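You operate a simulated robot arm through the tools that you are given. There is no shell and no other tool. Be economical: measure what you need, move in short steps, check, and stop when the job is done.

You run a simulated two-armed robot. Do the job below in one go: nothing can be reset, and whatever is moved stays where it is left.

TASK
Hold the frame, wipe the dust off its pane, lay the back board in and turn both clips shut.
Fine: one hand holds the frame for the wipe and for each clip; use the beige cloth and put it back; break nothing. What is to be rubbed or washed off counts as gone when no trace of it is left.

Only the result counts: the job must be done as asked and must still hold three seconds after the hand-in. Knocking over, shifting, dropping, spilling or breaking anything else fails it. Flat cloth is picked up by pressing the open fingertips on it (5 to 10 N) and closing them slowly along it; thin cloth reads only 2 to 8 mm in the jaws.

THE ROBOT
Two 7-joint arms with two-finger grippers on one trunk, on a base that drives. Base frame: it is fixed to the floor where the robot stands at the start and does not move with it; the origin is under the middle of the robot, x ahead of it, y to its left, z up. Units: m, rad, N and s.
The left shoulder is at the start at [0.085, 0.216, 1.117], the right one opposite. With the tool pointing down near the work surface each hand reaches from about 0.3 to 0.82 m from the robot's upright axis, wherever it stands, measured 20 degrees to its own side. Places, roughly: brass frame clip [0.6, 0.2, 0.8]; frame [0.5, -0.1, 0.8]; steel frame clip [0.5, 0.1, 0.8]. Payload 3.18 kg a hand.
The tool frame of a hand sits at the grasp point between the pads (the TCP): z along the fingers, y along the line on which they close. The tips reach 0.03 m beyond it. Largest opening 0.144 m; the body of the gripper starts 0.103 m behind the TCP.
Orientation is told as [roll, pitch, yaw] about the base's x, y, z axes, in that order, counted from this pose: with the fingers straight down and closing along the base's y, the tool's x points along the base's -x, its y along +y and its z along -z.

THE INTERFACE
- The arms move only by the tool nudge_tool. It takes "left_deltas", "right_deltas" or both (then of equal length, played together; a hand with none holds still); each is a list of rows, each a list of 7 numbers: the turn, a rotation vector about the tool's x, y, z in rad, then the shift along the tool's x, y, z in mm, then the gripper command, from -1 (shut) to 1 (fully open), values between in proportion. In form: [[ax, ay, az, x, y, z, hand], ...]. A call has 1 to 10 rows; each row shifts and turns the commanded pose from where the row before left it, along the tool's axes as they then stand. Each row takes 0.2 s and may step no farther than 0.05 m and 0.15 rad from the row before; otherwise, or with a gripper value out of range, the whole call is refused. Where a pose cannot be reached the arm comes as near as it can. A force on the tool above 90 N (or 10 N above the force at the start of the call, whichever is more), or a blocked arm, ends the call early, and 0.2 s more pass. The fingers move at their own pace and stop on an object; they squeeze with about 29 N. The grip force told is the motor's: it shows also when the fingers shut on nothing. Time passes only in rows, and 0.2 s behind the last, so rows that do not move let the fingers close. It gives the time, the measured TCP pose, the force on the tool (base axes), the opening and the grip force at its end, in the units of the frame above (readings bear some noise), with the torque about the TCP (base axes, N m) and any sound that the robot's microphone picked up.
- Cameras (640 x 400 px; columns grow to the right, rows downward): "scene" is now at [0.1806, -0.0076, 1.2976]; the picture's right is [-0.09, -1.00, 0.00], its down [-0.64, 0.06, -0.77] and it looks along [0.77, -0.07, -0.64] (base axes); focal length 259 px, centre (320, 200). "left" rides on the left gripper at [0.076, -0.016, -0.143] in its tool frame; the picture's right is [0.21, 0.98, 0.00], its down [-0.84, 0.18, -0.51] and it looks along [-0.50, 0.11, 0.86] (tool axes); focal length 218 px, centre (320, 200). "right" rides on the right gripper at [0.077, 0.016, -0.143] in its tool frame; the picture's right is [-0.21, 0.98, 0.00], its down [-0.84, -0.18, -0.51] and it looks along [-0.50, -0.11, 0.86] (tool axes); focal length 218 px, centre (320, 200). There is no depth. A picture from a camera that has moved, and an enlarged one, comes with that camera's place and axes in the base frame and with its lens.
- get_image(camera): a new picture of that camera. The clock stands still meanwhile.
- lift_body(by): slides the trunk up (or, below 0, down) by that many m; the arms and the scene camera ride with it, the base frame stays. It gives what a move gives, with no picture.
- roll_base(legs): drives the robot by 1 to 6 legs, each [ahead, left, turn to the left] in m, m and rad, along the robot's own axes; the way and the turn of a leg run together, so that a leg with both is an arc; at most 1.5 m and 3.142 rad a leg. The arms and the cameras ride along, it lands a little off, and it stops where it bumps. It gives what a move gives.
- pan_tilt(pan, tilt): turns the head with the scene camera to pan (to the left, within 1.396 rad either way) and tilt (down, from -0.506 to 1.204), counted from straight ahead of the robot. It gives what a move gives.
- close_up(camera, box): a new picture of the part [left, top, right, bottom] of that camera's present view, enlarged. The clock stands still meanwhile.
- sign_off(): hands the job in; it is judged then, once.

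Go step by step. Nothing tells you exact positions but the pictures and the camera data: compare them with the known pose of the tool, close in by small moves and look again before you grip or let go. The budget is 120 turns and 88 pictures, counting those below and the enlarged ones. Unless the task says otherwise, let go and move clear before handing in.

The tools are called after "Emit:" as name(argument=value, ...) on one line, values as JSON. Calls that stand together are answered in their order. nudge_tool: Moves the arms, as the interface text tells. Its arguments: {"type":"object","properties":{"left_deltas":{"type":"array","items":{"type":"array","items":{"type":"number"}}},"right_deltas":{"type":"array","items":{"type":"array","items":{"type":"number"}}}},"required":[]} The other tools are called the same way: lift_body (by) slides the trunk up or down; roll_base (legs) drives the base; pan_tilt (pan, tilt) turns the head that bears the scene camera; get_image (camera) takes a picture; close_up (camera, box) takes an enlarged picture of a part of a camera's view; sign_off () hands the job in.

At the start:

```text
time_s: 0.0
left_eef_pos: [0.4479, 0.2122, 1.102]
left_tool_rot: [0.001, -0.001, -0.002]
left_ft_force: [0.6, -1.0, 0.9]
left_torque: [-0.01, -0.04, -0.01]
left_width: 0.1441
left_grip_force: 0.1
right_eef_pos: [0.324, -0.1167, 1.0974]
right_tool_rot: [0.0, 0.0, 0.001]
right_ft_force: [-0.2, 0.5, -0.5]
right_torque: [0.0, -0.03, 0.01]
right_width: 0.1438
right_grip_force: 0.1
trunk travel left (down, up): [-0.2, 0.169]
robot x, y, heading: [-0.0001, -0.0028, 0.001]
head pan, tilt: [-0.093, 0.693]
```

scene: 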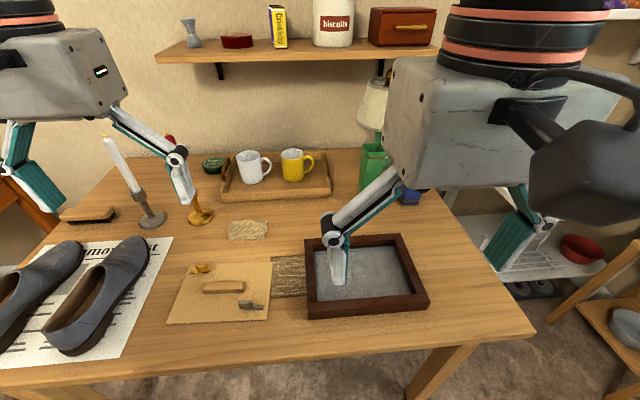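
right: 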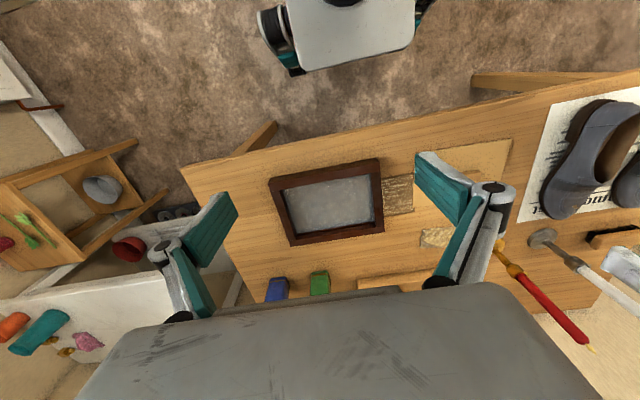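
left: 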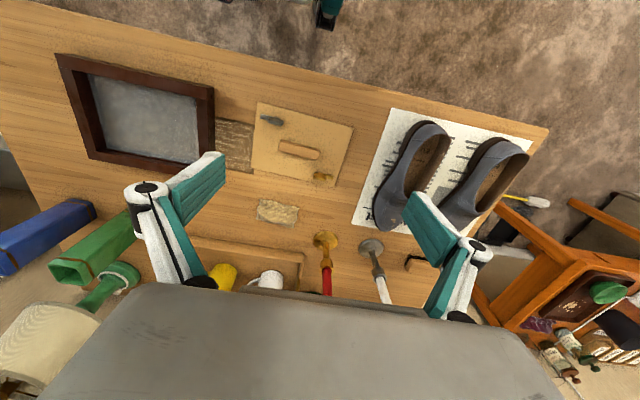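

I see the frame lying face-down with a dusty pane, a back board with a handle and two clips to its left, and possibly two cloths. I'll look closer first.

Emit:
close_up(camera="scene", box=[150, 200, 310, 330])

Emit:
close_up(camera="left", box=[40, 40, 380, 250])

Emit:
close_up(camera="scene", box=[280, 220, 450, 330])

```text
3.08 times, centred on (230, 265) of scene
camera zoom: at [0.1806, -0.0076, 1.2976], right [-0.09, -1.0, 0.0], down [-0.64, 0.06, -0.77], along [0.77, -0.07, -0.64], focal length 797 px, centre (597, 0)
```

zoom: 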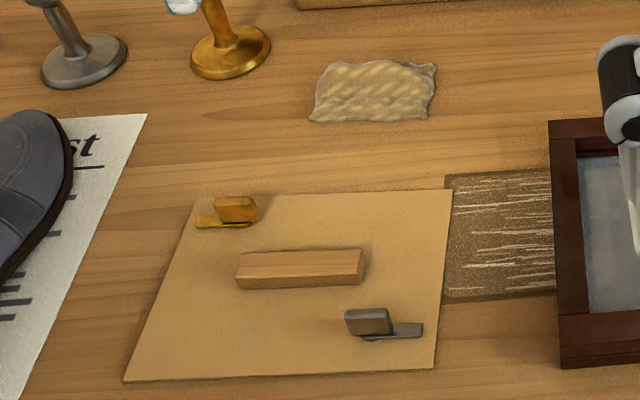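

```text
1.88 times, centred on (210, 145) of left
camera zoom: at [0.3718, 0.1957, 1.2433], right [-0.21, 0.98, 0.0], down [0.84, 0.18, 0.51], along [0.5, 0.11, -0.86], focal length 411 px, centre (527, 304)
```

zoom: 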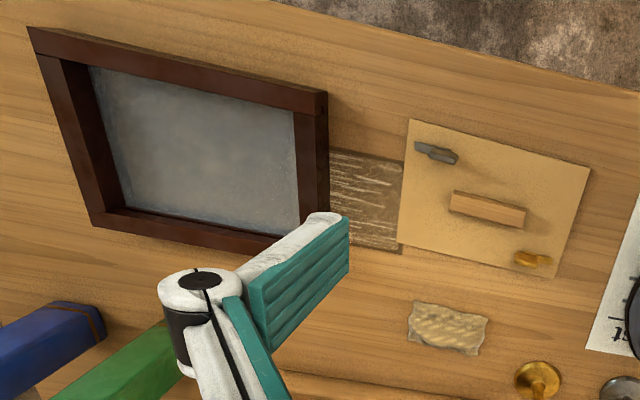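

```text
3.64 times, centred on (365, 275) of scene
camera zoom: at [0.1806, -0.0076, 1.2976], right [-0.09, -1.0, 0.0], down [-0.64, 0.06, -0.77], along [0.77, -0.07, -0.64], focal length 942 px, centre (156, -73)
```

zoom: 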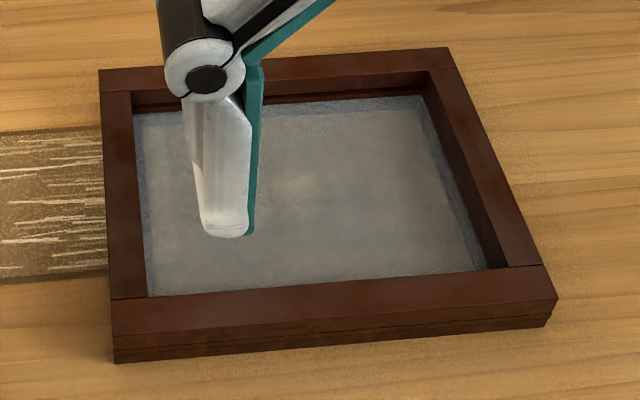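

Table top comes out near z≈0.756 and the cloth near (0.716, 0.154). I need finer views of the clips and the frame's edge.

Emit:
close_up(camera="scene", box=[170, 255, 280, 325])

Emit:
close_up(camera="left", box=[240, 90, 360, 200])

Emit:
close_up(camera="scene", box=[295, 280, 365, 325])

Emit:
close_up(camera="right", box=[250, 150, 420, 260])

```text
5.71 times, centred on (225, 290) of scene
camera zoom: at [0.1806, -0.0076, 1.2976], right [-0.09, -1.0, 0.0], down [-0.64, 0.06, -0.77], along [0.77, -0.07, -0.64], focal length 1480 px, centre (863, -314)
```

zoom: 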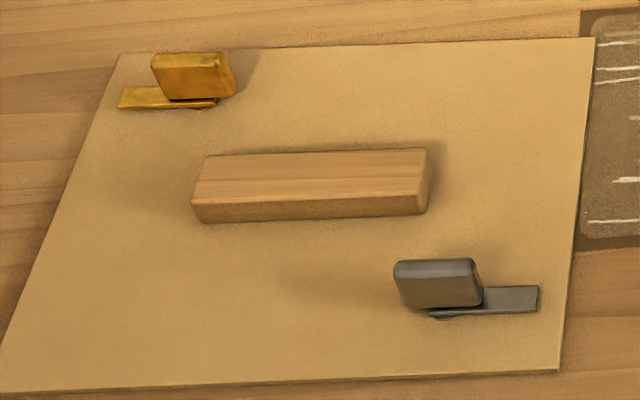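

```text
3.64 times, centred on (300, 145) of left
camera zoom: at [0.3718, 0.1957, 1.2433], right [-0.21, 0.98, 0.0], down [0.84, 0.18, 0.51], along [0.5, 0.11, -0.86], focal length 794 px, centre (393, 400)
```

zoom: 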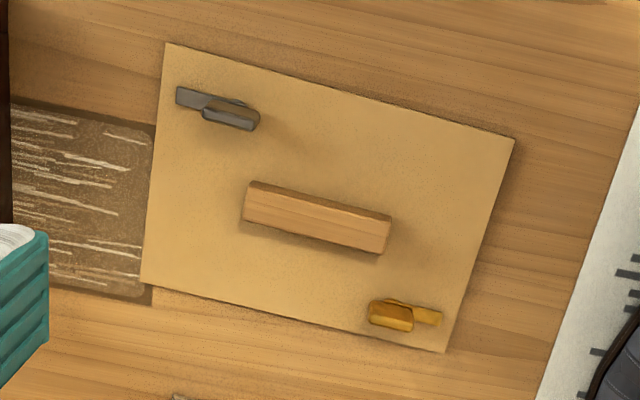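

```text
8.89 times, centred on (330, 302) of scene
camera zoom: at [0.1806, -0.0076, 1.2976], right [-0.09, -1.0, 0.0], down [-0.64, 0.06, -0.77], along [0.77, -0.07, -0.64], focal length 2302 px, centre (231, -711)
```

zoom: 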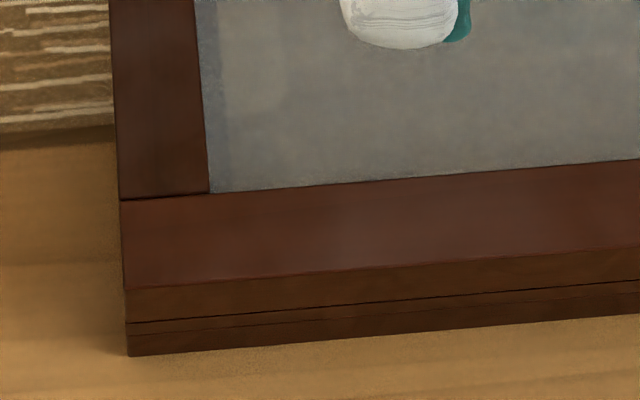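

```text
3.64 times, centred on (335, 205) of right
camera zoom: at [0.2461, -0.1002, 1.2411], right [0.21, 0.98, 0.0], down [0.84, -0.18, 0.51], along [0.49, -0.11, -0.86], focal length 794 px, centre (266, 182)
```

zoom: 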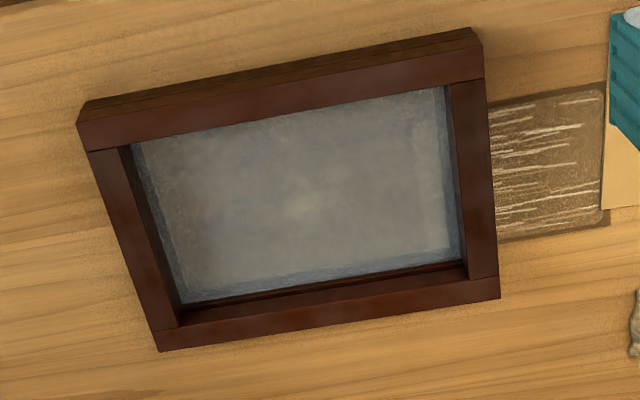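

The frame spans about x .440–.637, y −.265…−.006 and is 32 mm tall; the board lies at about x .45–.60, y .08–.28, and both clips need a quarter turn. I'll turn both hands so they close along x, with their cameras on the outer sides.

Emit:
nudge_tool(left_deltas=[[0, 0, 0.15, 0, 0, 0, 1], [0, 0, 0.15, 0, 0, 0, 1], [0, 0, 0.15, 0, 0, 0, 1], [0, 0, 0.15, 0, 0, 0, 1], [0, 0, 0.15, 0, 0, 0, 1], [0, 0, 0.15, 0, 0, 0, 1], [0, 0, 0.15, 0, 0, 0, 1], [0, 0, 0.15, 0, 0, 0, 1], [0, 0, 0.15, 0, 0, 0, 1], [0, 0, 0.15, 0, 0, 0, 1]], right_deltas=[[0, 0, -0.15, 0, 0, 0, 1], [0, 0, -0.15, 0, 0, 0, 1], [0, 0, -0.15, 0, 0, 0, 1], [0, 0, -0.15, 0, 0, 0, 1], [0, 0, -0.15, 0, 0, 0, 1], [0, 0, -0.15, 0, 0, 0, 1], [0, 0, -0.15, 0, 0, 0, 1], [0, 0, -0.15, 0, 0, 0, 1], [0, 0, -0.15, 0, 0, 0, 1], [0, 0, -0.15, 0, 0, 0, 1]])

```text
time_s: 2.2
left_eef_pos: [0.4474, 0.2164, 1.0999]
left_tool_rot: [0.025, 0.008, -0.378]
left_ft_force: [-0.2, -0.4, -0.3]
left_torque: [0.0, 0.03, 0.01]
left_width: 0.1442
left_grip_force: 0.0
left hand out of reach, approached as far as the arm can: row 3, 4, 5, 6, 7, 8, 9, 10
right_eef_pos: [0.3232, -0.1149, 1.1011]
right_tool_rot: [0.022, -0.018, 0.922]
right_ft_force: [0.4, -0.6, -0.3]
right_torque: [-0.02, 0.0, 0.0]
right_width: 0.1437
right_grip_force: 0.1
right hand out of reach, approached as far as the arm can: row 7, 8, 9, 10
trunk travel left (down, up): [-0.2, 0.169]
robot x, y, heading: [-0.0019, 0.0002, -0.001]
head pan, tilt: [-0.093, 0.693]
```

Wrist limits stopped both turns early at these spots. I'll try the left turned the other way, and bring the right hand lower and nearer its work place.

Emit:
nudge_tool(left_deltas=[[0, 0, -0.15, 0, 0, 0, 1], [0, 0, -0.15, 0, 0, 0, 1], [0, 0, -0.15, 0, 0, 0, 1], [0, 0, -0.15, 0, 0, 0, 1], [0, 0, -0.15, 0, 0, 0, 1], [0, 0, -0.15, 0, 0, 0, 1], [0, 0, -0.15, 0, 0, 0, 1], [0, 0, -0.15, 0, 0, 0, 1], [0, 0, -0.15, 0, 0, 0, 1], [0, 0, -0.15, 0, 0, 0, 1]], right_deltas=[[0, 0, 0, 3, -18, 8, 1], [0, 0, 0, 3, -18, 8, 1], [0, 0, 0, 3, -18, 8, 1], [0, 0, 0, 3, -18, 8, 1], [0, 0, 0, 3, -18, 8, 1], [0, 0, 0, 3, -18, 8, 1], [0, 0, 0, 3, -18, 8, 1], [0, 0, 0, 3, -18, 8, 1], [0, 0, 0, 3, -18, 8, 1], [0, 0, 0, 3, -18, 8, 1]])

```text
time_s: 4.4
left_eef_pos: [0.4476, 0.2154, 1.0992]
left_tool_rot: [0.01, -0.023, 1.123]
left_ft_force: [-0.3, -0.5, 0.1]
left_torque: [0.02, -0.01, -0.02]
left_width: 0.144
left_grip_force: 0.1
right_eef_pos: [0.3279, -0.1193, 1.0989]
right_tool_rot: [0.029, -0.021, 0.915]
right_ft_force: [0.4, -0.5, -0.2]
right_torque: [-0.01, 0.01, 0.0]
right_width: 0.144
right_grip_force: 0.1
right hand out of reach, approached as far as the arm can: row 1, 2, 3, 4, 5, 6, 7, 8, 9, 10
trunk travel left (down, up): [-0.2, 0.169]
robot x, y, heading: [0.0005, 0.0012, 0.004]
head pan, tilt: [-0.093, 0.693]
```

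The left turns freely the other way (commands restart from the measured pose). The right should mirror that, so I'll turn it to yaw −90° and finish the left to +90°.

Emit:
nudge_tool(left_deltas=[[0, 0, -0.15, 0, 0, 0, 1], [0, 0, -0.15, 0, 0, 0, 1], [0, 0, -0.148, 0, 0, 0, 1], [0, 0, 0, 0, 0, 0, 1], [0, 0, 0, 0, 0, 0, 1], [0, 0, 0, 0, 0, 0, 1], [0, 0, 0, 0, 0, 0, 1], [0, 0, 0, 0, 0, 0, 1], [0, 0, 0, 0, 0, 0, 1], [0, 0, 0, 0, 0, 0, 1]], right_deltas=[[0, 0, 0.15, 0, 0, 0, 1], [0, 0, 0.15, 0, 0, 0, 1], [0, 0, 0.15, 0, 0, 0, 1], [0, 0, 0.15, 0, 0, 0, 1], [0, 0, 0.15, 0, 0, 0, 1], [0, 0, 0.15, 0, 0, 0, 1], [0, 0, 0.15, 0, 0, 0, 1], [0, 0, 0.15, 0, 0, 0, 1], [0, 0, 0.15, 0, 0, 0, 1], [0, 0, 0.15, 0, 0, 0, 1]])

Emit:
nudge_tool(right_deltas=[[0, 0, 0.15, 0, 0, 0, 1], [0, 0, 0.15, 0, 0, 0, 1], [0, 0, 0.15, 0, 0, 0, 1], [0, 0, 0.15, 0, 0, 0, 1], [0, 0, 0.15, 0, 0, 0, 1], [0, 0, 0.15, 0, 0, 0, 1], [0, 0, 0.085, 0, 0, 0, 1]])

```text
time_s: 6.6
left_eef_pos: [0.4479, 0.2157, 1.0994]
left_tool_rot: [-0.003, -0.026, 1.57]
left_ft_force: [0.0, 0.2, -0.3]
left_torque: [0.02, 0.01, 0.02]
left_width: 0.1443
left_grip_force: 0.0
right_eef_pos: [0.328, -0.1202, 1.0994]
right_tool_rot: [0.018, 0.02, -0.581]
right_ft_force: [-0.5, -0.1, -0.2]
right_torque: [-0.05, 0.02, 0.01]
right_width: 0.1438
right_grip_force: 0.0
trunk travel left (down, up): [-0.2, 0.169]
robot x, y, heading: [-0.0001, 0.0019, 0.002]
head pan, tilt: [-0.093, 0.693]
```

```text
time_s: 8.2
left_eef_pos: [0.4478, 0.2164, 1.0992]
left_tool_rot: [-0.004, -0.025, 1.569]
left_ft_force: [-0.3, -0.8, 1.0]
left_torque: [-0.04, 0.02, -0.03]
left_width: 0.144
left_grip_force: 0.0
right_eef_pos: [0.3284, -0.1197, 1.0988]
right_tool_rot: [-0.008, 0.028, -1.564]
right_ft_force: [0.1, 1.6, 0.0]
right_torque: [-0.01, 0.01, -0.02]
right_width: 0.1439
right_grip_force: 0.1
trunk travel left (down, up): [-0.2, 0.169]
robot x, y, heading: [0.0049, -0.0021, -0.002]
head pan, tilt: [-0.093, 0.693]
```

Both hands now close along x. I'll move the left over the cloth and the right above the near-right corner of the frame, staying high.

Emit:
nudge_tool(left_deltas=[[0, 0, 0, 6.2, -26.8, 0, 1], [0, 0, 0, 6.2, -26.8, 0, 1], [0, 0, 0, 6.2, -26.8, 0, 1], [0, 0, 0, 6.2, -26.8, 0, 1], [0, 0, 0, 6.2, -26.8, 0, 1], [0, 0, 0, 6.2, -26.8, 0, 1], [0, 0, 0, 6.2, -26.8, 0, 1], [0, 0, 0, 6.2, -26.8, 0, 1], [0, 0, 0, 6.2, -26.8, 0, 1], [0, 0, 0, 6.2, -26.8, 0, 1]], right_deltas=[[0, 0.05, 0, -14, 12.3, 0, 1], [0, 0.05, 0, -14, 12.3, 0, 1], [0, 0.05, 0, -14, 12.3, 0, 1], [0, 0.05, 0, -14, 12.3, 0, 1], [0, 0.05, 0, -14, 12.3, 0, 1], [0, 0.05, 0, -14, 12.3, 0, 1], [0, 0.05, 0, -14, 12.3, 0, 1], [0, 0.05, 0, -14, 12.3, 0, 1], [0, 0.05, 0, -14, 12.3, 0, 1], [0, 0.05, 0, -14, 12.3, 0, 1]])

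Emit:
get_image(camera="scene")

Emit:
get_image(camera="left")

Emit:
get_image(camera="right")

```text
time_s: 10.4
left_eef_pos: [0.7158, 0.152, 1.098]
left_tool_rot: [0.001, -0.029, 1.568]
left_ft_force: [-0.1, -0.2, -0.5]
left_torque: [0.03, 0.03, 0.01]
left_width: 0.1443
left_grip_force: 0.1
right_eef_pos: [0.4526, -0.2527, 1.0593]
right_tool_rot: [-0.011, 0.527, -1.568]
right_ft_force: [-0.9, -0.4, -0.3]
right_torque: [0.04, 0.01, 0.0]
right_width: 0.144
right_grip_force: 0.2
trunk travel left (down, up): [-0.2, 0.169]
robot x, y, heading: [-0.0049, 0.0003, 0.001]
head pan, tilt: [-0.093, 0.693]
```

```text
77 pictures are left
camera scene: at [0.1815, -0.0092, 1.2973], right [-0.09, -1.0, 0.0], down [-0.64, 0.06, -0.77], along [0.77, -0.07, -0.64], focal length 259 px, centre (320, 200)
```

scene: 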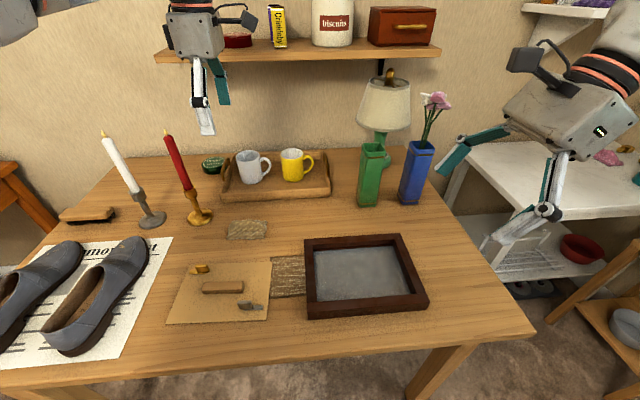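

```text
76 pictures are left
camera left: at [0.7321, 0.0702, 1.2376], right [-0.98, -0.2, -0.01], down [-0.18, 0.83, 0.53], along [-0.1, 0.52, -0.85], focal length 218 px, centre (320, 200)
```

left: 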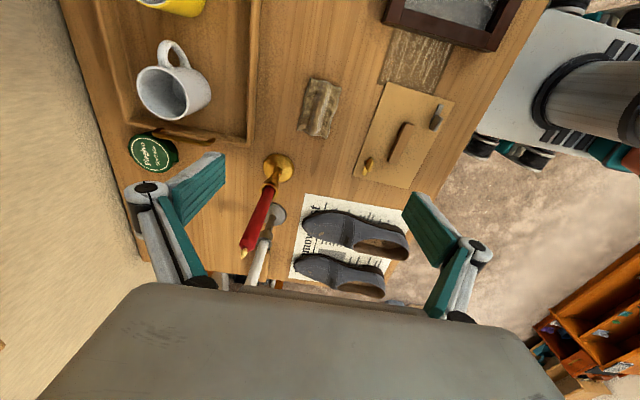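

```text
75 pictures are left
camera right: at [0.4712, -0.2587, 1.2222], right [0.98, -0.17, -0.11], down [-0.17, -0.99, 0.02], along [-0.12, 0.0, -0.99], focal length 218 px, centre (320, 200)
```

right: 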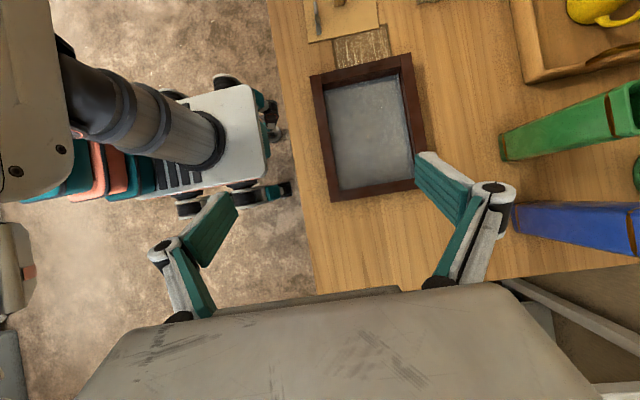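

The frame is now unobstructed. I'll lower the left hand over the cloth with a small opening, then look again at both.

Emit:
nudge_tool(left_deltas=[[0, 0.029, 0, 2, -4, 25, -0.375], [0, 0, 0, 0, 0, 25, -0.375], [0, 0, 0, 0, 0, 25, -0.375], [0, 0, 0, 0, 0, 25, -0.375], [0, 0, 0, 0, 0, 25, -0.375], [0, 0, 0, 0, 0, 25, -0.375], [0, 0, 0, 0, 0, 25, -0.375], [0, 0, 0, 0, 0, 25, -0.375], [0, 0, 0, 0, 0, 25, -0.375], [0, 0, 0, 0, 0, 25, -0.375]])

Emit:
get_image(camera="left")

Emit:
close_up(camera="scene", box=[295, 225, 435, 325])

Emit:
close_up(camera="scene", box=[200, 180, 290, 250])

```text
time_s: 12.6
left_eef_pos: [0.7201, 0.1524, 0.8472]
left_tool_rot: [-0.002, 0.004, 1.569]
left_ft_force: [0.2, 0.1, 0.0]
left_torque: [0.01, 0.03, -0.03]
left_width: 0.045
left_grip_force: 0.1
right_eef_pos: [0.4526, -0.2516, 1.0604]
right_tool_rot: [-0.01, 0.527, -1.566]
right_ft_force: [-0.3, -0.4, -0.2]
right_torque: [-0.01, 0.03, -0.03]
right_width: 0.1441
right_grip_force: 0.1
trunk travel left (down, up): [-0.2, 0.169]
robot x, y, heading: [0.0005, -0.0004, 0.002]
head pan, tilt: [-0.093, 0.693]
```

```text
74 pictures are left
camera left: at [0.7367, 0.076, 0.9898], right [-0.98, -0.21, 0.0], down [-0.18, 0.84, 0.5], along [-0.1, 0.49, -0.86], focal length 218 px, centre (320, 200)
```

left: 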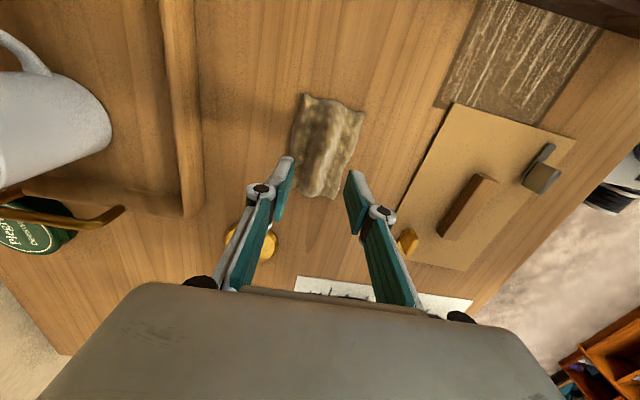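

```text
4.00 times, centred on (365, 275) of scene
camera zoom: at [0.1811, -0.0074, 1.2975], right [-0.09, -1.0, 0.0], down [-0.64, 0.06, -0.77], along [0.77, -0.07, -0.64], focal length 1036 px, centre (140, -100)
```

zoom: 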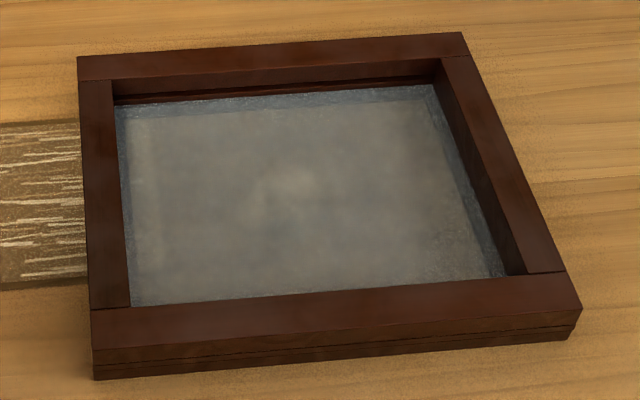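

```text
5.71 times, centred on (245, 215) of scene
camera zoom: at [0.1811, -0.0074, 1.2975], right [-0.09, -1.0, 0.0], down [-0.64, 0.06, -0.77], along [0.77, -0.07, -0.64], focal length 1480 px, centre (749, 114)
```

zoom: 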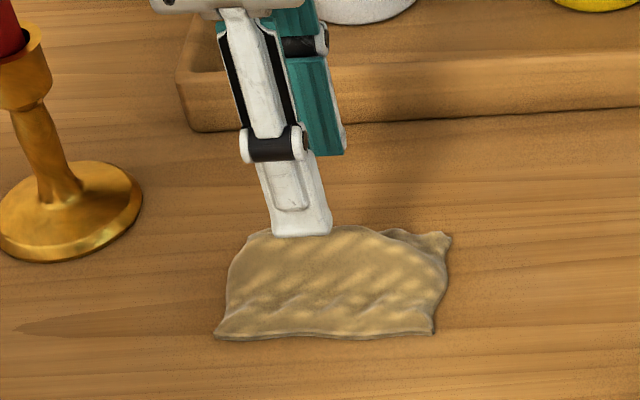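

Cloth centre is about (.715, .147). I'll shift over it and descend nearly to contact.

Emit:
nudge_tool(left_deltas=[[0, 0, 0, 5, 5, 10, -0.375], [0, 0, 0, 0, 0, 10, -0.375], [0, 0, 0, 0, 0, 10, -0.375], [0, 0, 0, 0, 0, 10, -0.375], [0, 0, 0, 0, 0, 10, -0.375], [0, 0, 0, 0, 0, 3, -0.375], [0, 0, 0, 0, 0, 0, -0.375]])

Emit:
get_image(camera="left")

```text
time_s: 14.2
left_eef_pos: [0.7157, 0.1466, 0.7963]
left_tool_rot: [-0.003, 0.003, 1.569]
left_ft_force: [0.9, -0.5, 0.1]
left_torque: [-0.03, -0.06, 0.01]
left_width: 0.0449
left_grip_force: 0.1
right_eef_pos: [0.4525, -0.2517, 1.0624]
right_tool_rot: [-0.009, 0.529, -1.565]
right_ft_force: [-0.5, 0.5, -0.3]
right_torque: [-0.01, -0.02, 0.05]
right_width: 0.144
right_grip_force: 0.0
trunk travel left (down, up): [-0.2, 0.169]
robot x, y, heading: [0.0017, -0.0019, 0.002]
head pan, tilt: [-0.093, 0.693]
```

```text
71 pictures are left
camera left: at [0.7316, 0.0702, 0.9377], right [-0.98, -0.21, 0.0], down [-0.18, 0.84, 0.5], along [-0.1, 0.49, -0.86], focal length 218 px, centre (320, 200)
```

left: 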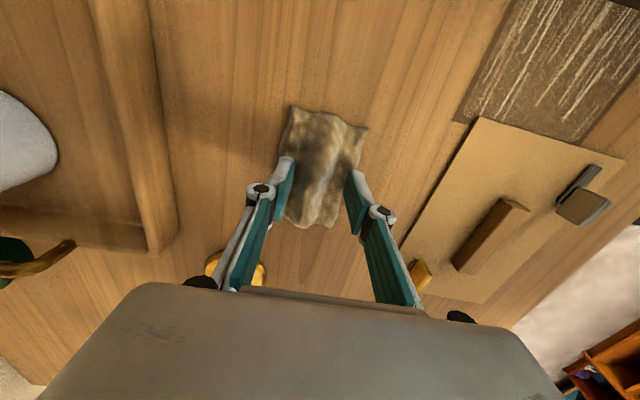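

The fingertips straddle the cloth centrally. I'll descend gently to contact.

Emit:
nudge_tool(left_deltas=[[0, 0, 0, 0, 0, 3, -0.375], [0, 0, 0, 0, 0, 2, -0.375], [0, 0, 0, 0, 0, 2, -0.375], [0, 0, 0, 0, 0, 1, -0.375], [0, 0, 0, 0, 0, 1, -0.375], [0, 0, 0, 0, 0, 0, -0.375]])

```text
time_s: 15.6
left_eef_pos: [0.7143, 0.1458, 0.7916]
left_tool_rot: [-0.011, 0.003, 1.567]
left_ft_force: [-1.7, 2.5, 35.7]
left_torque: [0.19, -0.05, -0.08]
left_width: 0.0457
left_grip_force: 11.6
right_eef_pos: [0.4492, -0.2524, 1.0633]
right_tool_rot: [-0.005, 0.526, -1.565]
right_ft_force: [0.3, -0.7, 0.0]
right_torque: [0.01, 0.0, 0.03]
right_width: 0.1441
right_grip_force: 0.0
trunk travel left (down, up): [-0.2, 0.169]
robot x, y, heading: [-0.0052, -0.0, -0.001]
head pan, tilt: [-0.093, 0.693]
```

Contact is stiff (36 N, too much). I'll back off a little and read again.

Emit:
nudge_tool(left_deltas=[[0, 0, 0, 0, 0, -1, -0.375], [0, 0, 0, 0, 0, 0, -0.375]])

```text
time_s: 16.2
left_eef_pos: [0.7147, 0.146, 0.7919]
left_tool_rot: [-0.009, 0.003, 1.569]
left_ft_force: [-1.1, 2.3, 35.8]
left_torque: [0.16, -0.15, -0.1]
left_width: 0.046
left_grip_force: 11.2
right_eef_pos: [0.4504, -0.2523, 1.0629]
right_tool_rot: [-0.007, 0.528, -1.565]
right_ft_force: [0.5, 0.4, 0.4]
right_torque: [0.02, -0.01, 0.01]
right_width: 0.1439
right_grip_force: 0.0
trunk travel left (down, up): [-0.2, 0.169]
robot x, y, heading: [-0.0009, -0.0007, -0.001]
head pan, tilt: [-0.093, 0.693]
```

Emit:
nudge_tool(left_deltas=[[0, 0, 0, 0, 0, -2, -0.375], [0, 0, 0, 0, 0, 0, -0.375]])

```text
time_s: 16.8
left_eef_pos: [0.715, 0.1449, 0.7916]
left_tool_rot: [-0.006, 0.003, 1.569]
left_ft_force: [2.1, 0.6, 24.1]
left_torque: [0.07, -0.42, -0.04]
left_width: 0.042
left_grip_force: 0.1
right_eef_pos: [0.4504, -0.2523, 1.0625]
right_tool_rot: [-0.007, 0.526, -1.567]
right_ft_force: [0.5, -0.2, 0.7]
right_torque: [0.01, 0.01, -0.01]
right_width: 0.144
right_grip_force: 0.0
trunk travel left (down, up): [-0.2, 0.169]
robot x, y, heading: [-0.0004, -0.0006, 0.001]
head pan, tilt: [-0.093, 0.693]
```

Emit:
nudge_tool(left_deltas=[[0, 0, 0, 0, 0, -1.5, -0.4], [0, 0, 0, 0, 0, 0, -0.4]])

```text
time_s: 17.4
left_eef_pos: [0.7146, 0.1455, 0.7914]
left_tool_rot: [-0.002, 0.004, 1.567]
left_ft_force: [1.2, -2.1, 17.4]
left_torque: [0.0, -0.42, 0.04]
left_width: 0.043
left_grip_force: 0.1
right_eef_pos: [0.451, -0.2516, 1.0626]
right_tool_rot: [-0.007, 0.528, -1.565]
right_ft_force: [-0.2, 0.1, 0.4]
right_torque: [0.01, 0.01, 0.02]
right_width: 0.1441
right_grip_force: 0.0
trunk travel left (down, up): [-0.2, 0.169]
robot x, y, heading: [-0.0002, 0.0001, -0.001]
head pan, tilt: [-0.093, 0.693]
```

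Emit:
nudge_tool(left_deltas=[[0, 0, 0, 0, 0, -1.4, -0.4], [0, 0, 0, 0, 0, 0, -0.44], [0, 0, 0, 0, 0, 0, -0.5]])

```text
time_s: 18.2
left_eef_pos: [0.7148, 0.1461, 0.7934]
left_tool_rot: [0.0, 0.003, 1.57]
left_ft_force: [-0.6, -1.7, 10.3]
left_torque: [-0.03, 0.02, 0.02]
left_width: 0.035
left_grip_force: 0.2
right_eef_pos: [0.4508, -0.2517, 1.0625]
right_tool_rot: [-0.01, 0.526, -1.566]
right_ft_force: [0.7, 0.2, -0.4]
right_torque: [0.02, 0.0, 0.03]
right_width: 0.1439
right_grip_force: 0.1
trunk travel left (down, up): [-0.2, 0.169]
robot x, y, heading: [0.0, -0.0016, -0.001]
head pan, tilt: [-0.093, 0.693]
```

Force is now about 10 N. I'll keep closing slowly.

Emit:
nudge_tool(left_deltas=[[0, 0, 0, 0, 0, -0.3, -0.55], [0, 0, 0, 0, 0, 0, -0.6], [0, 0, 0, 0, 0, 0, -0.65], [0, 0, 0, 0, 0, 0, -0.7], [0, 0, 0, 0, 0, 0, -0.76], [0, 0, 0, 0, 0, 0, -0.82], [0, 0, 0, 0, 0, 0, -0.88], [0, 0, 0, 0, 0, 0, -0.94], [0, 0, 0, 0, 0, 0, -1], [0, 0, 0, 0, 0, 0, -1]])

Emit:
close_up(camera="scene", box=[200, 180, 290, 250])

```text
time_s: 20.4
left_eef_pos: [0.7144, 0.146, 0.793]
left_tool_rot: [-0.002, 0.003, 1.57]
left_ft_force: [0.4, -0.1, -0.2]
left_torque: [-0.02, -0.03, 0.0]
left_width: 0.0243
left_grip_force: 28.9
right_eef_pos: [0.452, -0.2516, 1.0614]
right_tool_rot: [-0.01, 0.527, -1.567]
right_ft_force: [0.3, -0.5, -0.8]
right_torque: [-0.03, -0.02, 0.0]
right_width: 0.1441
right_grip_force: 0.2
trunk travel left (down, up): [-0.2, 0.169]
robot x, y, heading: [0.0007, 0.0032, -0.002]
head pan, tilt: [-0.093, 0.693]
```

```text
5.71 times, centred on (245, 215) of scene
camera zoom: at [0.1807, -0.0076, 1.2976], right [-0.09, -1.0, 0.0], down [-0.64, 0.06, -0.77], along [0.77, -0.07, -0.64], focal length 1480 px, centre (749, 114)
```

zoom: 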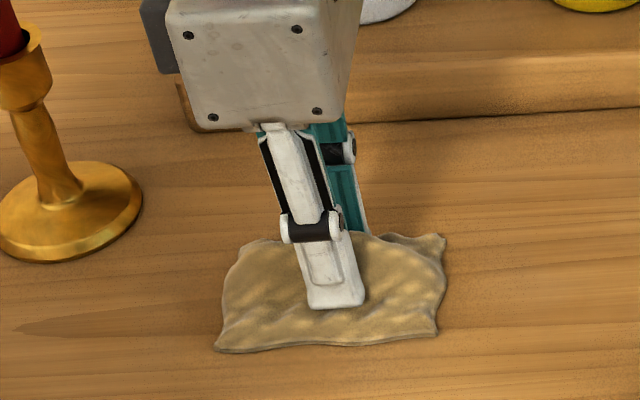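

Something firm of 24 mm is between the fingers. I'll lift a bit to check the cloth comes along.

Emit:
nudge_tool(left_deltas=[[0, 0, 0, 0, 0, -10, -1], [0, 0, 0, 0, 0, -20, -1], [0, 0, 0, 0, 0, -30, -1]])

Emit:
get_image(camera="left")

Emit:
close_up(camera="scene", box=[180, 150, 300, 250])

```text
time_s: 21.2
left_eef_pos: [0.7147, 0.147, 0.8535]
left_tool_rot: [-0.003, 0.003, 1.569]
left_ft_force: [-0.1, -0.4, -1.7]
left_torque: [-0.03, -0.04, 0.02]
left_width: 0.024
left_grip_force: 28.9
right_eef_pos: [0.4513, -0.2521, 1.0624]
right_tool_rot: [-0.009, 0.526, -1.566]
right_ft_force: [0.3, -0.4, 0.1]
right_torque: [0.02, -0.01, -0.02]
right_width: 0.1441
right_grip_force: 0.1
trunk travel left (down, up): [-0.2, 0.169]
robot x, y, heading: [-0.0011, -0.0039, 0.003]
head pan, tilt: [-0.093, 0.693]
```

```text
69 pictures are left
camera left: at [0.73, 0.0704, 0.9958], right [-0.98, -0.21, 0.0], down [-0.18, 0.84, 0.5], along [-0.1, 0.49, -0.86], focal length 218 px, centre (320, 200)
```

left: 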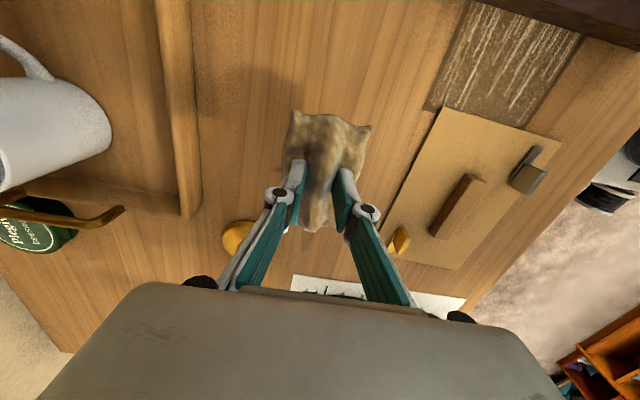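

```text
4.00 times, centred on (240, 200) of scene
camera zoom: at [0.1798, -0.0077, 1.2979], right [-0.09, -1.0, 0.0], down [-0.64, 0.06, -0.77], along [0.77, -0.07, -0.64], focal length 1036 px, centre (640, 200)
```

zoom: 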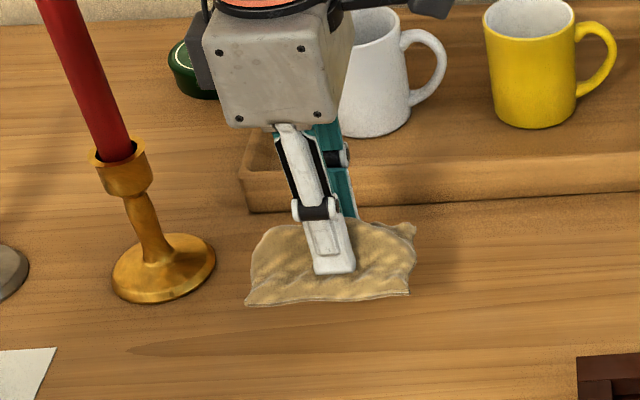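

The cloth is held. Now the right hand: reduce its lean and come down over the near bar of the frame close to its right corner.

Emit:
nudge_tool(right_deltas=[[0, -0.115, 0, 0, 0, 0, 0], [0, -0.113, 0, 0, 0, 0, -0.17], [0, 0, 0, -4.9, 0, 23.4, -0.17], [0, 0, 0, -4.9, 0, 23.4, -0.17], [0, 0, 0, -4.9, 0, 23.4, -0.17], [0, 0, 0, -4.9, 0, 23.4, -0.17], [0, 0, 0, -4.9, 0, 23.4, -0.17], [0, 0, 0, -4.9, 0, 23.4, -0.17], [0, 0, 0, -4.9, 0, 23.4, -0.17], [0, 0, 0, -4.9, 0, 23.4, -0.17]])

Emit:
get_image(camera="right")

Emit:
close_up(camera="scene", box=[300, 210, 460, 330])

```text
time_s: 23.4
left_eef_pos: [0.7153, 0.1462, 0.8525]
left_tool_rot: [-0.002, 0.005, 1.57]
left_ft_force: [-0.2, 0.9, -0.5]
left_torque: [-0.01, 0.02, 0.0]
left_width: 0.0239
left_grip_force: 28.7
right_eef_pos: [0.4513, -0.2353, 0.872]
right_tool_rot: [-0.008, 0.3, -1.564]
right_ft_force: [-0.4, -0.1, -0.3]
right_torque: [0.02, 0.01, 0.04]
right_width: 0.0597
right_grip_force: 0.1
trunk travel left (down, up): [-0.2, 0.169]
robot x, y, heading: [0.0012, 0.0002, 0.004]
head pan, tilt: [-0.093, 0.693]
```

```text
67 pictures are left
camera right: at [0.4682, -0.2045, 1.0302], right [0.98, -0.19, -0.07], down [-0.17, -0.96, 0.24], along [-0.11, -0.22, -0.97], focal length 218 px, centre (320, 200)
```

right: 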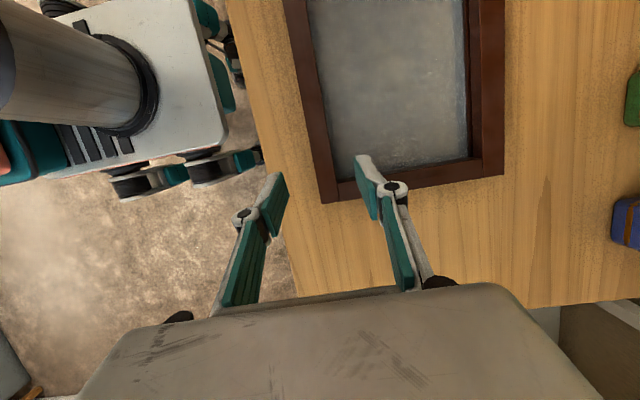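

```text
3.33 times, centred on (380, 270) of scene
camera zoom: at [0.1808, -0.0077, 1.2976], right [-0.09, -1.0, 0.0], down [-0.64, 0.06, -0.77], along [0.77, -0.07, -0.64], focal length 863 px, centre (120, -33)
```

zoom: 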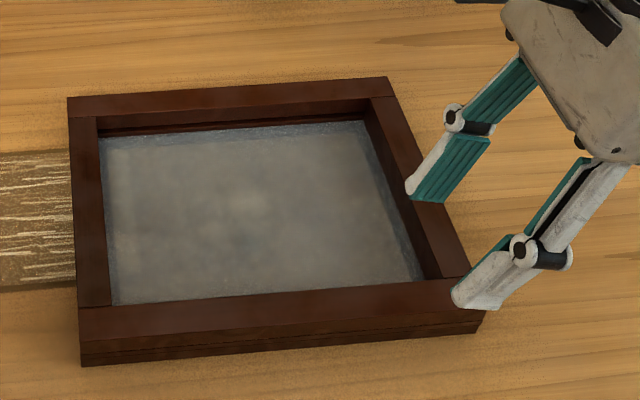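

Emit:
close_up(camera="right", box=[240, 120, 400, 220])

```text
4.00 times, centred on (320, 170) of right
camera zoom: at [0.4682, -0.2045, 1.0302], right [0.98, -0.19, -0.07], down [-0.17, -0.96, 0.24], along [-0.11, -0.22, -0.97], focal length 873 px, centre (320, 320)
```

zoom: 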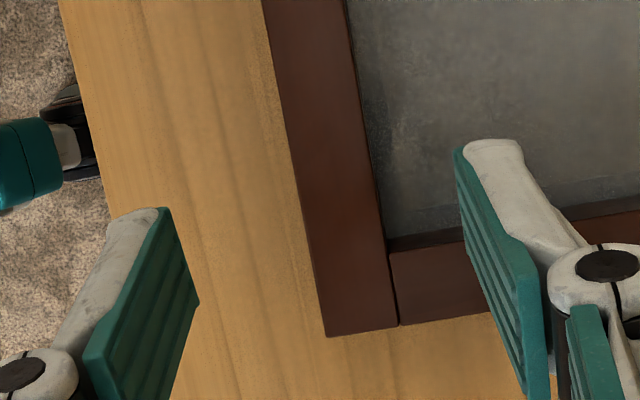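

The near bar is centred at x≈.452; target TCP (.452, −.234, .81). I'll go down and close on the bar.

Emit:
nudge_tool(right_deltas=[[0, 0, 0, -4.3, 0.2, 14.8, -0.17], [0, 0, 0, -4.3, 0.2, 14.8, -0.17], [0, 0, 0, -4.3, 0.2, 14.8, -0.17], [0, 0, 0, -4.3, 0.1, 14.8, -0.17], [0, 0, 0, 0, 0, 0, -0.3], [0, 0, 0, 0, 0, 0, -0.4], [0, 0, 0, 0, 0, 0, -0.5]])

Emit:
close_up(camera="right", box=[240, 120, 400, 220])

Emit:
close_up(camera="scene", box=[340, 230, 460, 330])

```text
time_s: 25.0
left_eef_pos: [0.7136, 0.1476, 0.8525]
left_tool_rot: [-0.003, 0.002, 1.568]
left_ft_force: [-0.3, -0.3, 0.1]
left_torque: [0.02, -0.05, 0.01]
left_width: 0.0242
left_grip_force: 29.3
right_eef_pos: [0.4508, -0.2321, 0.811]
right_tool_rot: [-0.009, 0.298, -1.563]
right_ft_force: [0.7, 0.2, 0.3]
right_torque: [-0.01, -0.01, -0.02]
right_width: 0.036
right_grip_force: 0.0
trunk travel left (down, up): [-0.2, 0.169]
robot x, y, heading: [-0.0007, -0.0044, 0.005]
head pan, tilt: [-0.093, 0.693]
```

```text
4.00 times, centred on (320, 170) of right
camera zoom: at [0.4679, -0.2024, 0.9692], right [0.98, -0.19, -0.07], down [-0.17, -0.96, 0.24], along [-0.11, -0.22, -0.97], focal length 873 px, centre (320, 320)
```

zoom: 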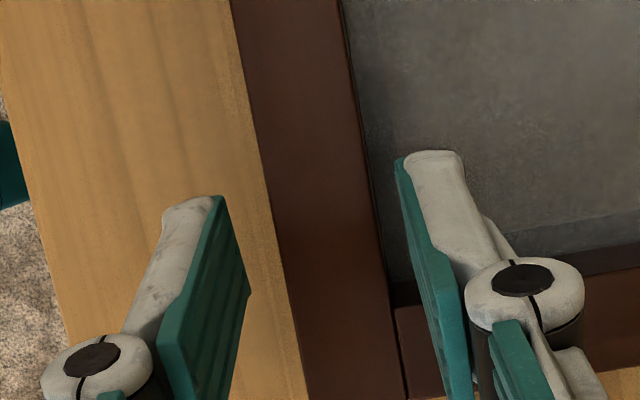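

```text
4.00 times, centred on (400, 280) of scene
camera zoom: at [0.1806, -0.0075, 1.2976], right [-0.09, -1.0, 0.0], down [-0.64, 0.06, -0.77], along [0.77, -0.07, -0.64], focal length 1036 px, centre (0, -120)
```

zoom: 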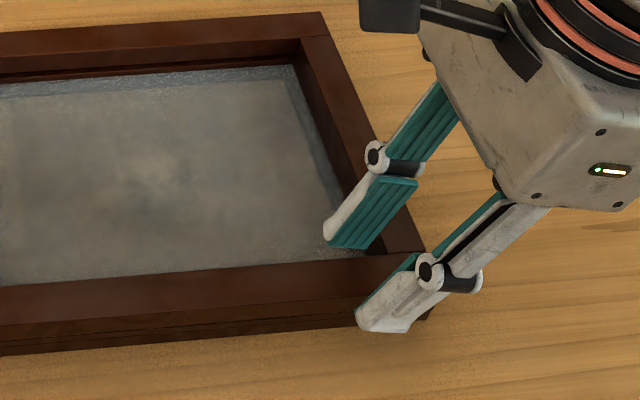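

The fingers straddle the bar. I'll close on it.

Emit:
nudge_tool(right_deltas=[[0, 0, 0, 0, 0, 0, -0.58], [0, 0, 0, 0, 0, 0, -0.64], [0, 0, 0, 0, 0, 0, -0.7], [0, 0, 0, 0, 0, 0, -0.75], [0, 0, 0, 0, 0, 0, -1], [0, 0, 0, 0, 0, 0, -1]])

Emit:
get_image(camera="scene")

```text
time_s: 26.4
left_eef_pos: [0.7145, 0.1477, 0.8541]
left_tool_rot: [0.0, 0.003, 1.569]
left_ft_force: [-0.1, -0.2, -0.5]
left_torque: [0.02, -0.05, 0.01]
left_width: 0.0242
left_grip_force: 29.1
right_eef_pos: [0.45, -0.2324, 0.8098]
right_tool_rot: [-0.009, 0.298, -1.565]
right_ft_force: [0.3, 0.3, 0.2]
right_torque: [0.03, -0.04, -0.1]
right_width: 0.0214
right_grip_force: 29.1
trunk travel left (down, up): [-0.2, 0.169]
robot x, y, heading: [-0.0005, -0.0024, 0.001]
head pan, tilt: [-0.093, 0.693]
```

```text
62 pictures are left
camera scene: at [0.1807, -0.0075, 1.2976], right [-0.09, -1.0, 0.0], down [-0.64, 0.06, -0.77], along [0.77, -0.07, -0.64], focal length 259 px, centre (320, 200)
```

scene: 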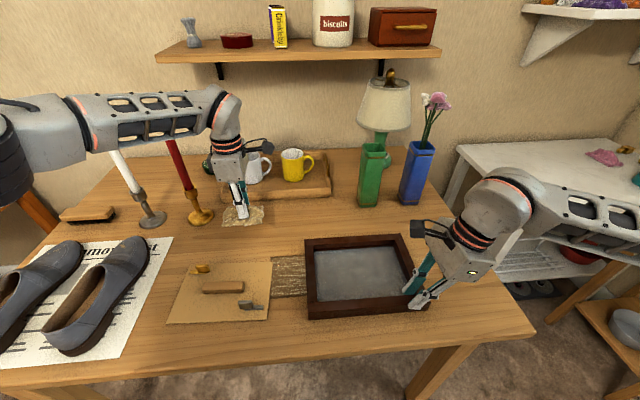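

The frame bar is held at 21.4 mm. Now I bring the left with the cloth to above the left part of the pane.

Emit:
nudge_tool(left_deltas=[[0, 0, 0, 20.8, 17.5, -3, -1], [0, 0, 0, 20.8, 17.5, -3, -1], [0, 0, 0, 20.8, 17.5, 0, -1], [0, 0, 0, 20.8, 17.5, 0, -1], [0, 0, 0, 20.8, 17.5, 0, -1], [0, 0, 0, 20.8, 17.5, 0, -1], [0, 0, 0, 20.8, 17.5, 0, -1], [0, 0, 0, 20.8, 17.5, 0, -1], [0, 0, 0, 20.8, 17.5, 0, -1], [0, 0, 0, 20.8, 17.5, 0, -1]])

Emit:
close_up(camera="scene", box=[280, 200, 460, 330])

Emit:
get_image(camera="left")

```text
time_s: 28.6
left_eef_pos: [0.538, -0.0639, 0.8591]
left_tool_rot: [-0.004, 0.002, 1.571]
left_ft_force: [0.1, 0.3, -0.1]
left_torque: [-0.01, 0.0, 0.01]
left_width: 0.0236
left_grip_force: 29.3
right_eef_pos: [0.4507, -0.2345, 0.8112]
right_tool_rot: [-0.007, 0.297, -1.564]
right_ft_force: [0.4, 0.0, 0.6]
right_torque: [-0.2, 0.14, 0.01]
right_width: 0.0218
right_grip_force: 28.9
trunk travel left (down, up): [-0.2, 0.169]
robot x, y, heading: [-0.0019, 0.0001, -0.003]
head pan, tilt: [-0.093, 0.693]
```

```text
3.08 times, centred on (370, 265) of scene
camera zoom: at [0.1804, -0.0078, 1.2977], right [-0.09, -1.0, 0.0], down [-0.64, 0.06, -0.77], along [0.77, -0.07, -0.64], focal length 797 px, centre (166, 0)
```

zoom: 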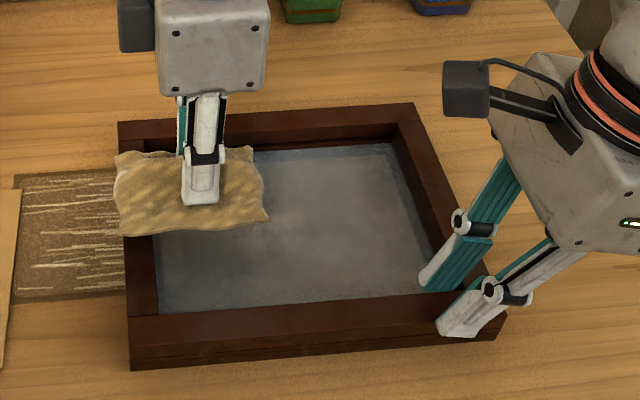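

```text
60 pictures are left
camera left: at [0.5551, -0.1395, 1.0012], right [-0.98, -0.21, 0.0], down [-0.18, 0.84, 0.5], along [-0.1, 0.49, -0.86], focal length 218 px, centre (320, 200)
```

left: 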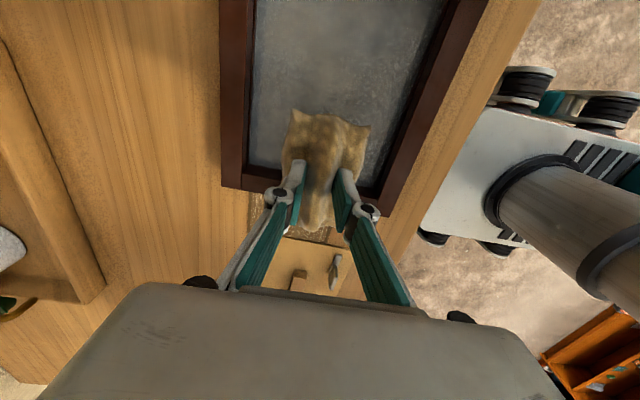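

The cloth looks like a pad of about 12×7 cm. I'll centre it inside the left half of the pane and lower it to contact.

Emit:
nudge_tool(left_deltas=[[0, 0, 0, 36, 0, 0, -1], [0, 0, 0, 0, 0, 15, -1], [0, 0, 0, 0, 0, 15, -1], [0, 0, 0, 0, 0, 10, -1], [0, 0, 0, 0, 0, 3, -1], [0, 0, 0, 0, 0, 2, -1], [0, 0, 0, 0, 0, 2, -1], [0, 0, 0, 0, 0, 0, -1]])

Emit:
close_up(camera="scene", box=[280, 200, 460, 330])

```text
time_s: 30.4
left_eef_pos: [0.5403, -0.0975, 0.8124]
left_tool_rot: [-0.002, 0.004, 1.57]
left_ft_force: [-0.1, 0.8, 0.0]
left_torque: [0.0, -0.01, -0.02]
left_width: 0.0241
left_grip_force: 28.7
right_eef_pos: [0.4498, -0.2339, 0.8098]
right_tool_rot: [-0.01, 0.299, -1.563]
right_ft_force: [0.7, 0.7, 1.3]
right_torque: [-0.02, -0.02, -0.08]
right_width: 0.0217
right_grip_force: 29.0
trunk travel left (down, up): [-0.2, 0.169]
robot x, y, heading: [0.0015, -0.0005, 0.003]
head pan, tilt: [-0.093, 0.693]
```

```text
3.08 times, centred on (370, 265) of scene
camera zoom: at [0.1806, -0.0075, 1.2976], right [-0.09, -1.0, 0.0], down [-0.64, 0.06, -0.77], along [0.77, -0.07, -0.64], focal length 797 px, centre (166, 0)
```

zoom: 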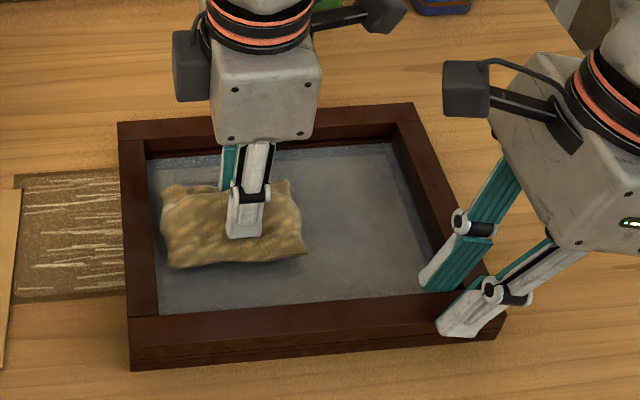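

Emit:
nudge_tool(left_deltas=[[0, 0, 0, 0, 0, 2, -1], [0, 0, 0, 0, 0, 1.5, -1], [0, 0, 0, 0, 0, 1.5, -1], [0, 0, 0, 0, 0, 0, -1]])

```text
time_s: 31.4
left_eef_pos: [0.5399, -0.0978, 0.8064]
left_tool_rot: [-0.003, 0.005, 1.57]
left_ft_force: [-0.1, -0.2, 0.0]
left_torque: [0.02, 0.04, -0.01]
left_width: 0.0237
left_grip_force: 29.2
right_eef_pos: [0.4508, -0.2337, 0.8111]
right_tool_rot: [-0.01, 0.297, -1.564]
right_ft_force: [-0.8, 0.6, 0.5]
right_torque: [-0.01, -0.01, -0.08]
right_width: 0.0217
right_grip_force: 28.3
trunk travel left (down, up): [-0.2, 0.169]
robot x, y, heading: [0.0015, 0.0003, -0.004]
head pan, tilt: [-0.093, 0.693]
```

Emit:
nudge_tool(left_deltas=[[0, 0, 0, 0, 0, 1.5, -1], [0, 0, 0, 0, 0, 1.5, -1], [0, 0, 0, 0, 0, 1, -1], [0, 0, 0, 0, 0, 0, -1]])

```text
time_s: 32.4
left_eef_pos: [0.5387, -0.097, 0.8026]
left_tool_rot: [-0.002, 0.003, 1.569]
left_ft_force: [-0.4, -0.6, -0.5]
left_torque: [-0.01, -0.02, 0.01]
left_width: 0.0237
left_grip_force: 29.3
right_eef_pos: [0.451, -0.2328, 0.8098]
right_tool_rot: [-0.009, 0.299, -1.564]
right_ft_force: [0.3, 0.1, 0.6]
right_torque: [-0.01, 0.04, -0.08]
right_width: 0.0216
right_grip_force: 29.3
trunk travel left (down, up): [-0.2, 0.169]
robot x, y, heading: [0.0033, -0.0033, 0.003]
head pan, tilt: [-0.093, 0.693]
```

Emit:
nudge_tool(left_deltas=[[0, 0, 0, 0, 0, 1.5, -1], [0, 0, 0, 0, 0, 1, -1], [0, 0, 0, 0, 0, 1, -1], [0, 0, 0, 0, 0, 0, -1]])

Emit:
close_up(camera="scene", box=[310, 230, 390, 300])

```text
time_s: 33.4
left_eef_pos: [0.5386, -0.0962, 0.8007]
left_tool_rot: [-0.003, 0.003, 1.569]
left_ft_force: [0.0, 0.8, 3.9]
left_torque: [0.13, 0.02, 0.01]
left_width: 0.0239
left_grip_force: 29.5
right_eef_pos: [0.4508, -0.2331, 0.8098]
right_tool_rot: [-0.007, 0.298, -1.563]
right_ft_force: [1.1, 0.8, -0.4]
right_torque: [0.08, 0.0, -0.04]
right_width: 0.0215
right_grip_force: 29.3
trunk travel left (down, up): [-0.2, 0.169]
robot x, y, heading: [-0.0017, -0.0003, -0.0]
head pan, tilt: [-0.093, 0.693]
```

```text
5.71 times, centred on (350, 265) of scene
camera zoom: at [0.1805, -0.0075, 1.2977], right [-0.09, -1.0, 0.0], down [-0.64, 0.06, -0.77], along [0.77, -0.07, -0.64], focal length 1480 px, centre (149, -171)
```

zoom: 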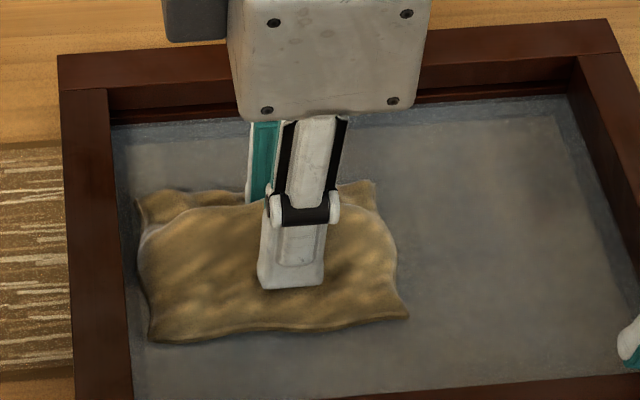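

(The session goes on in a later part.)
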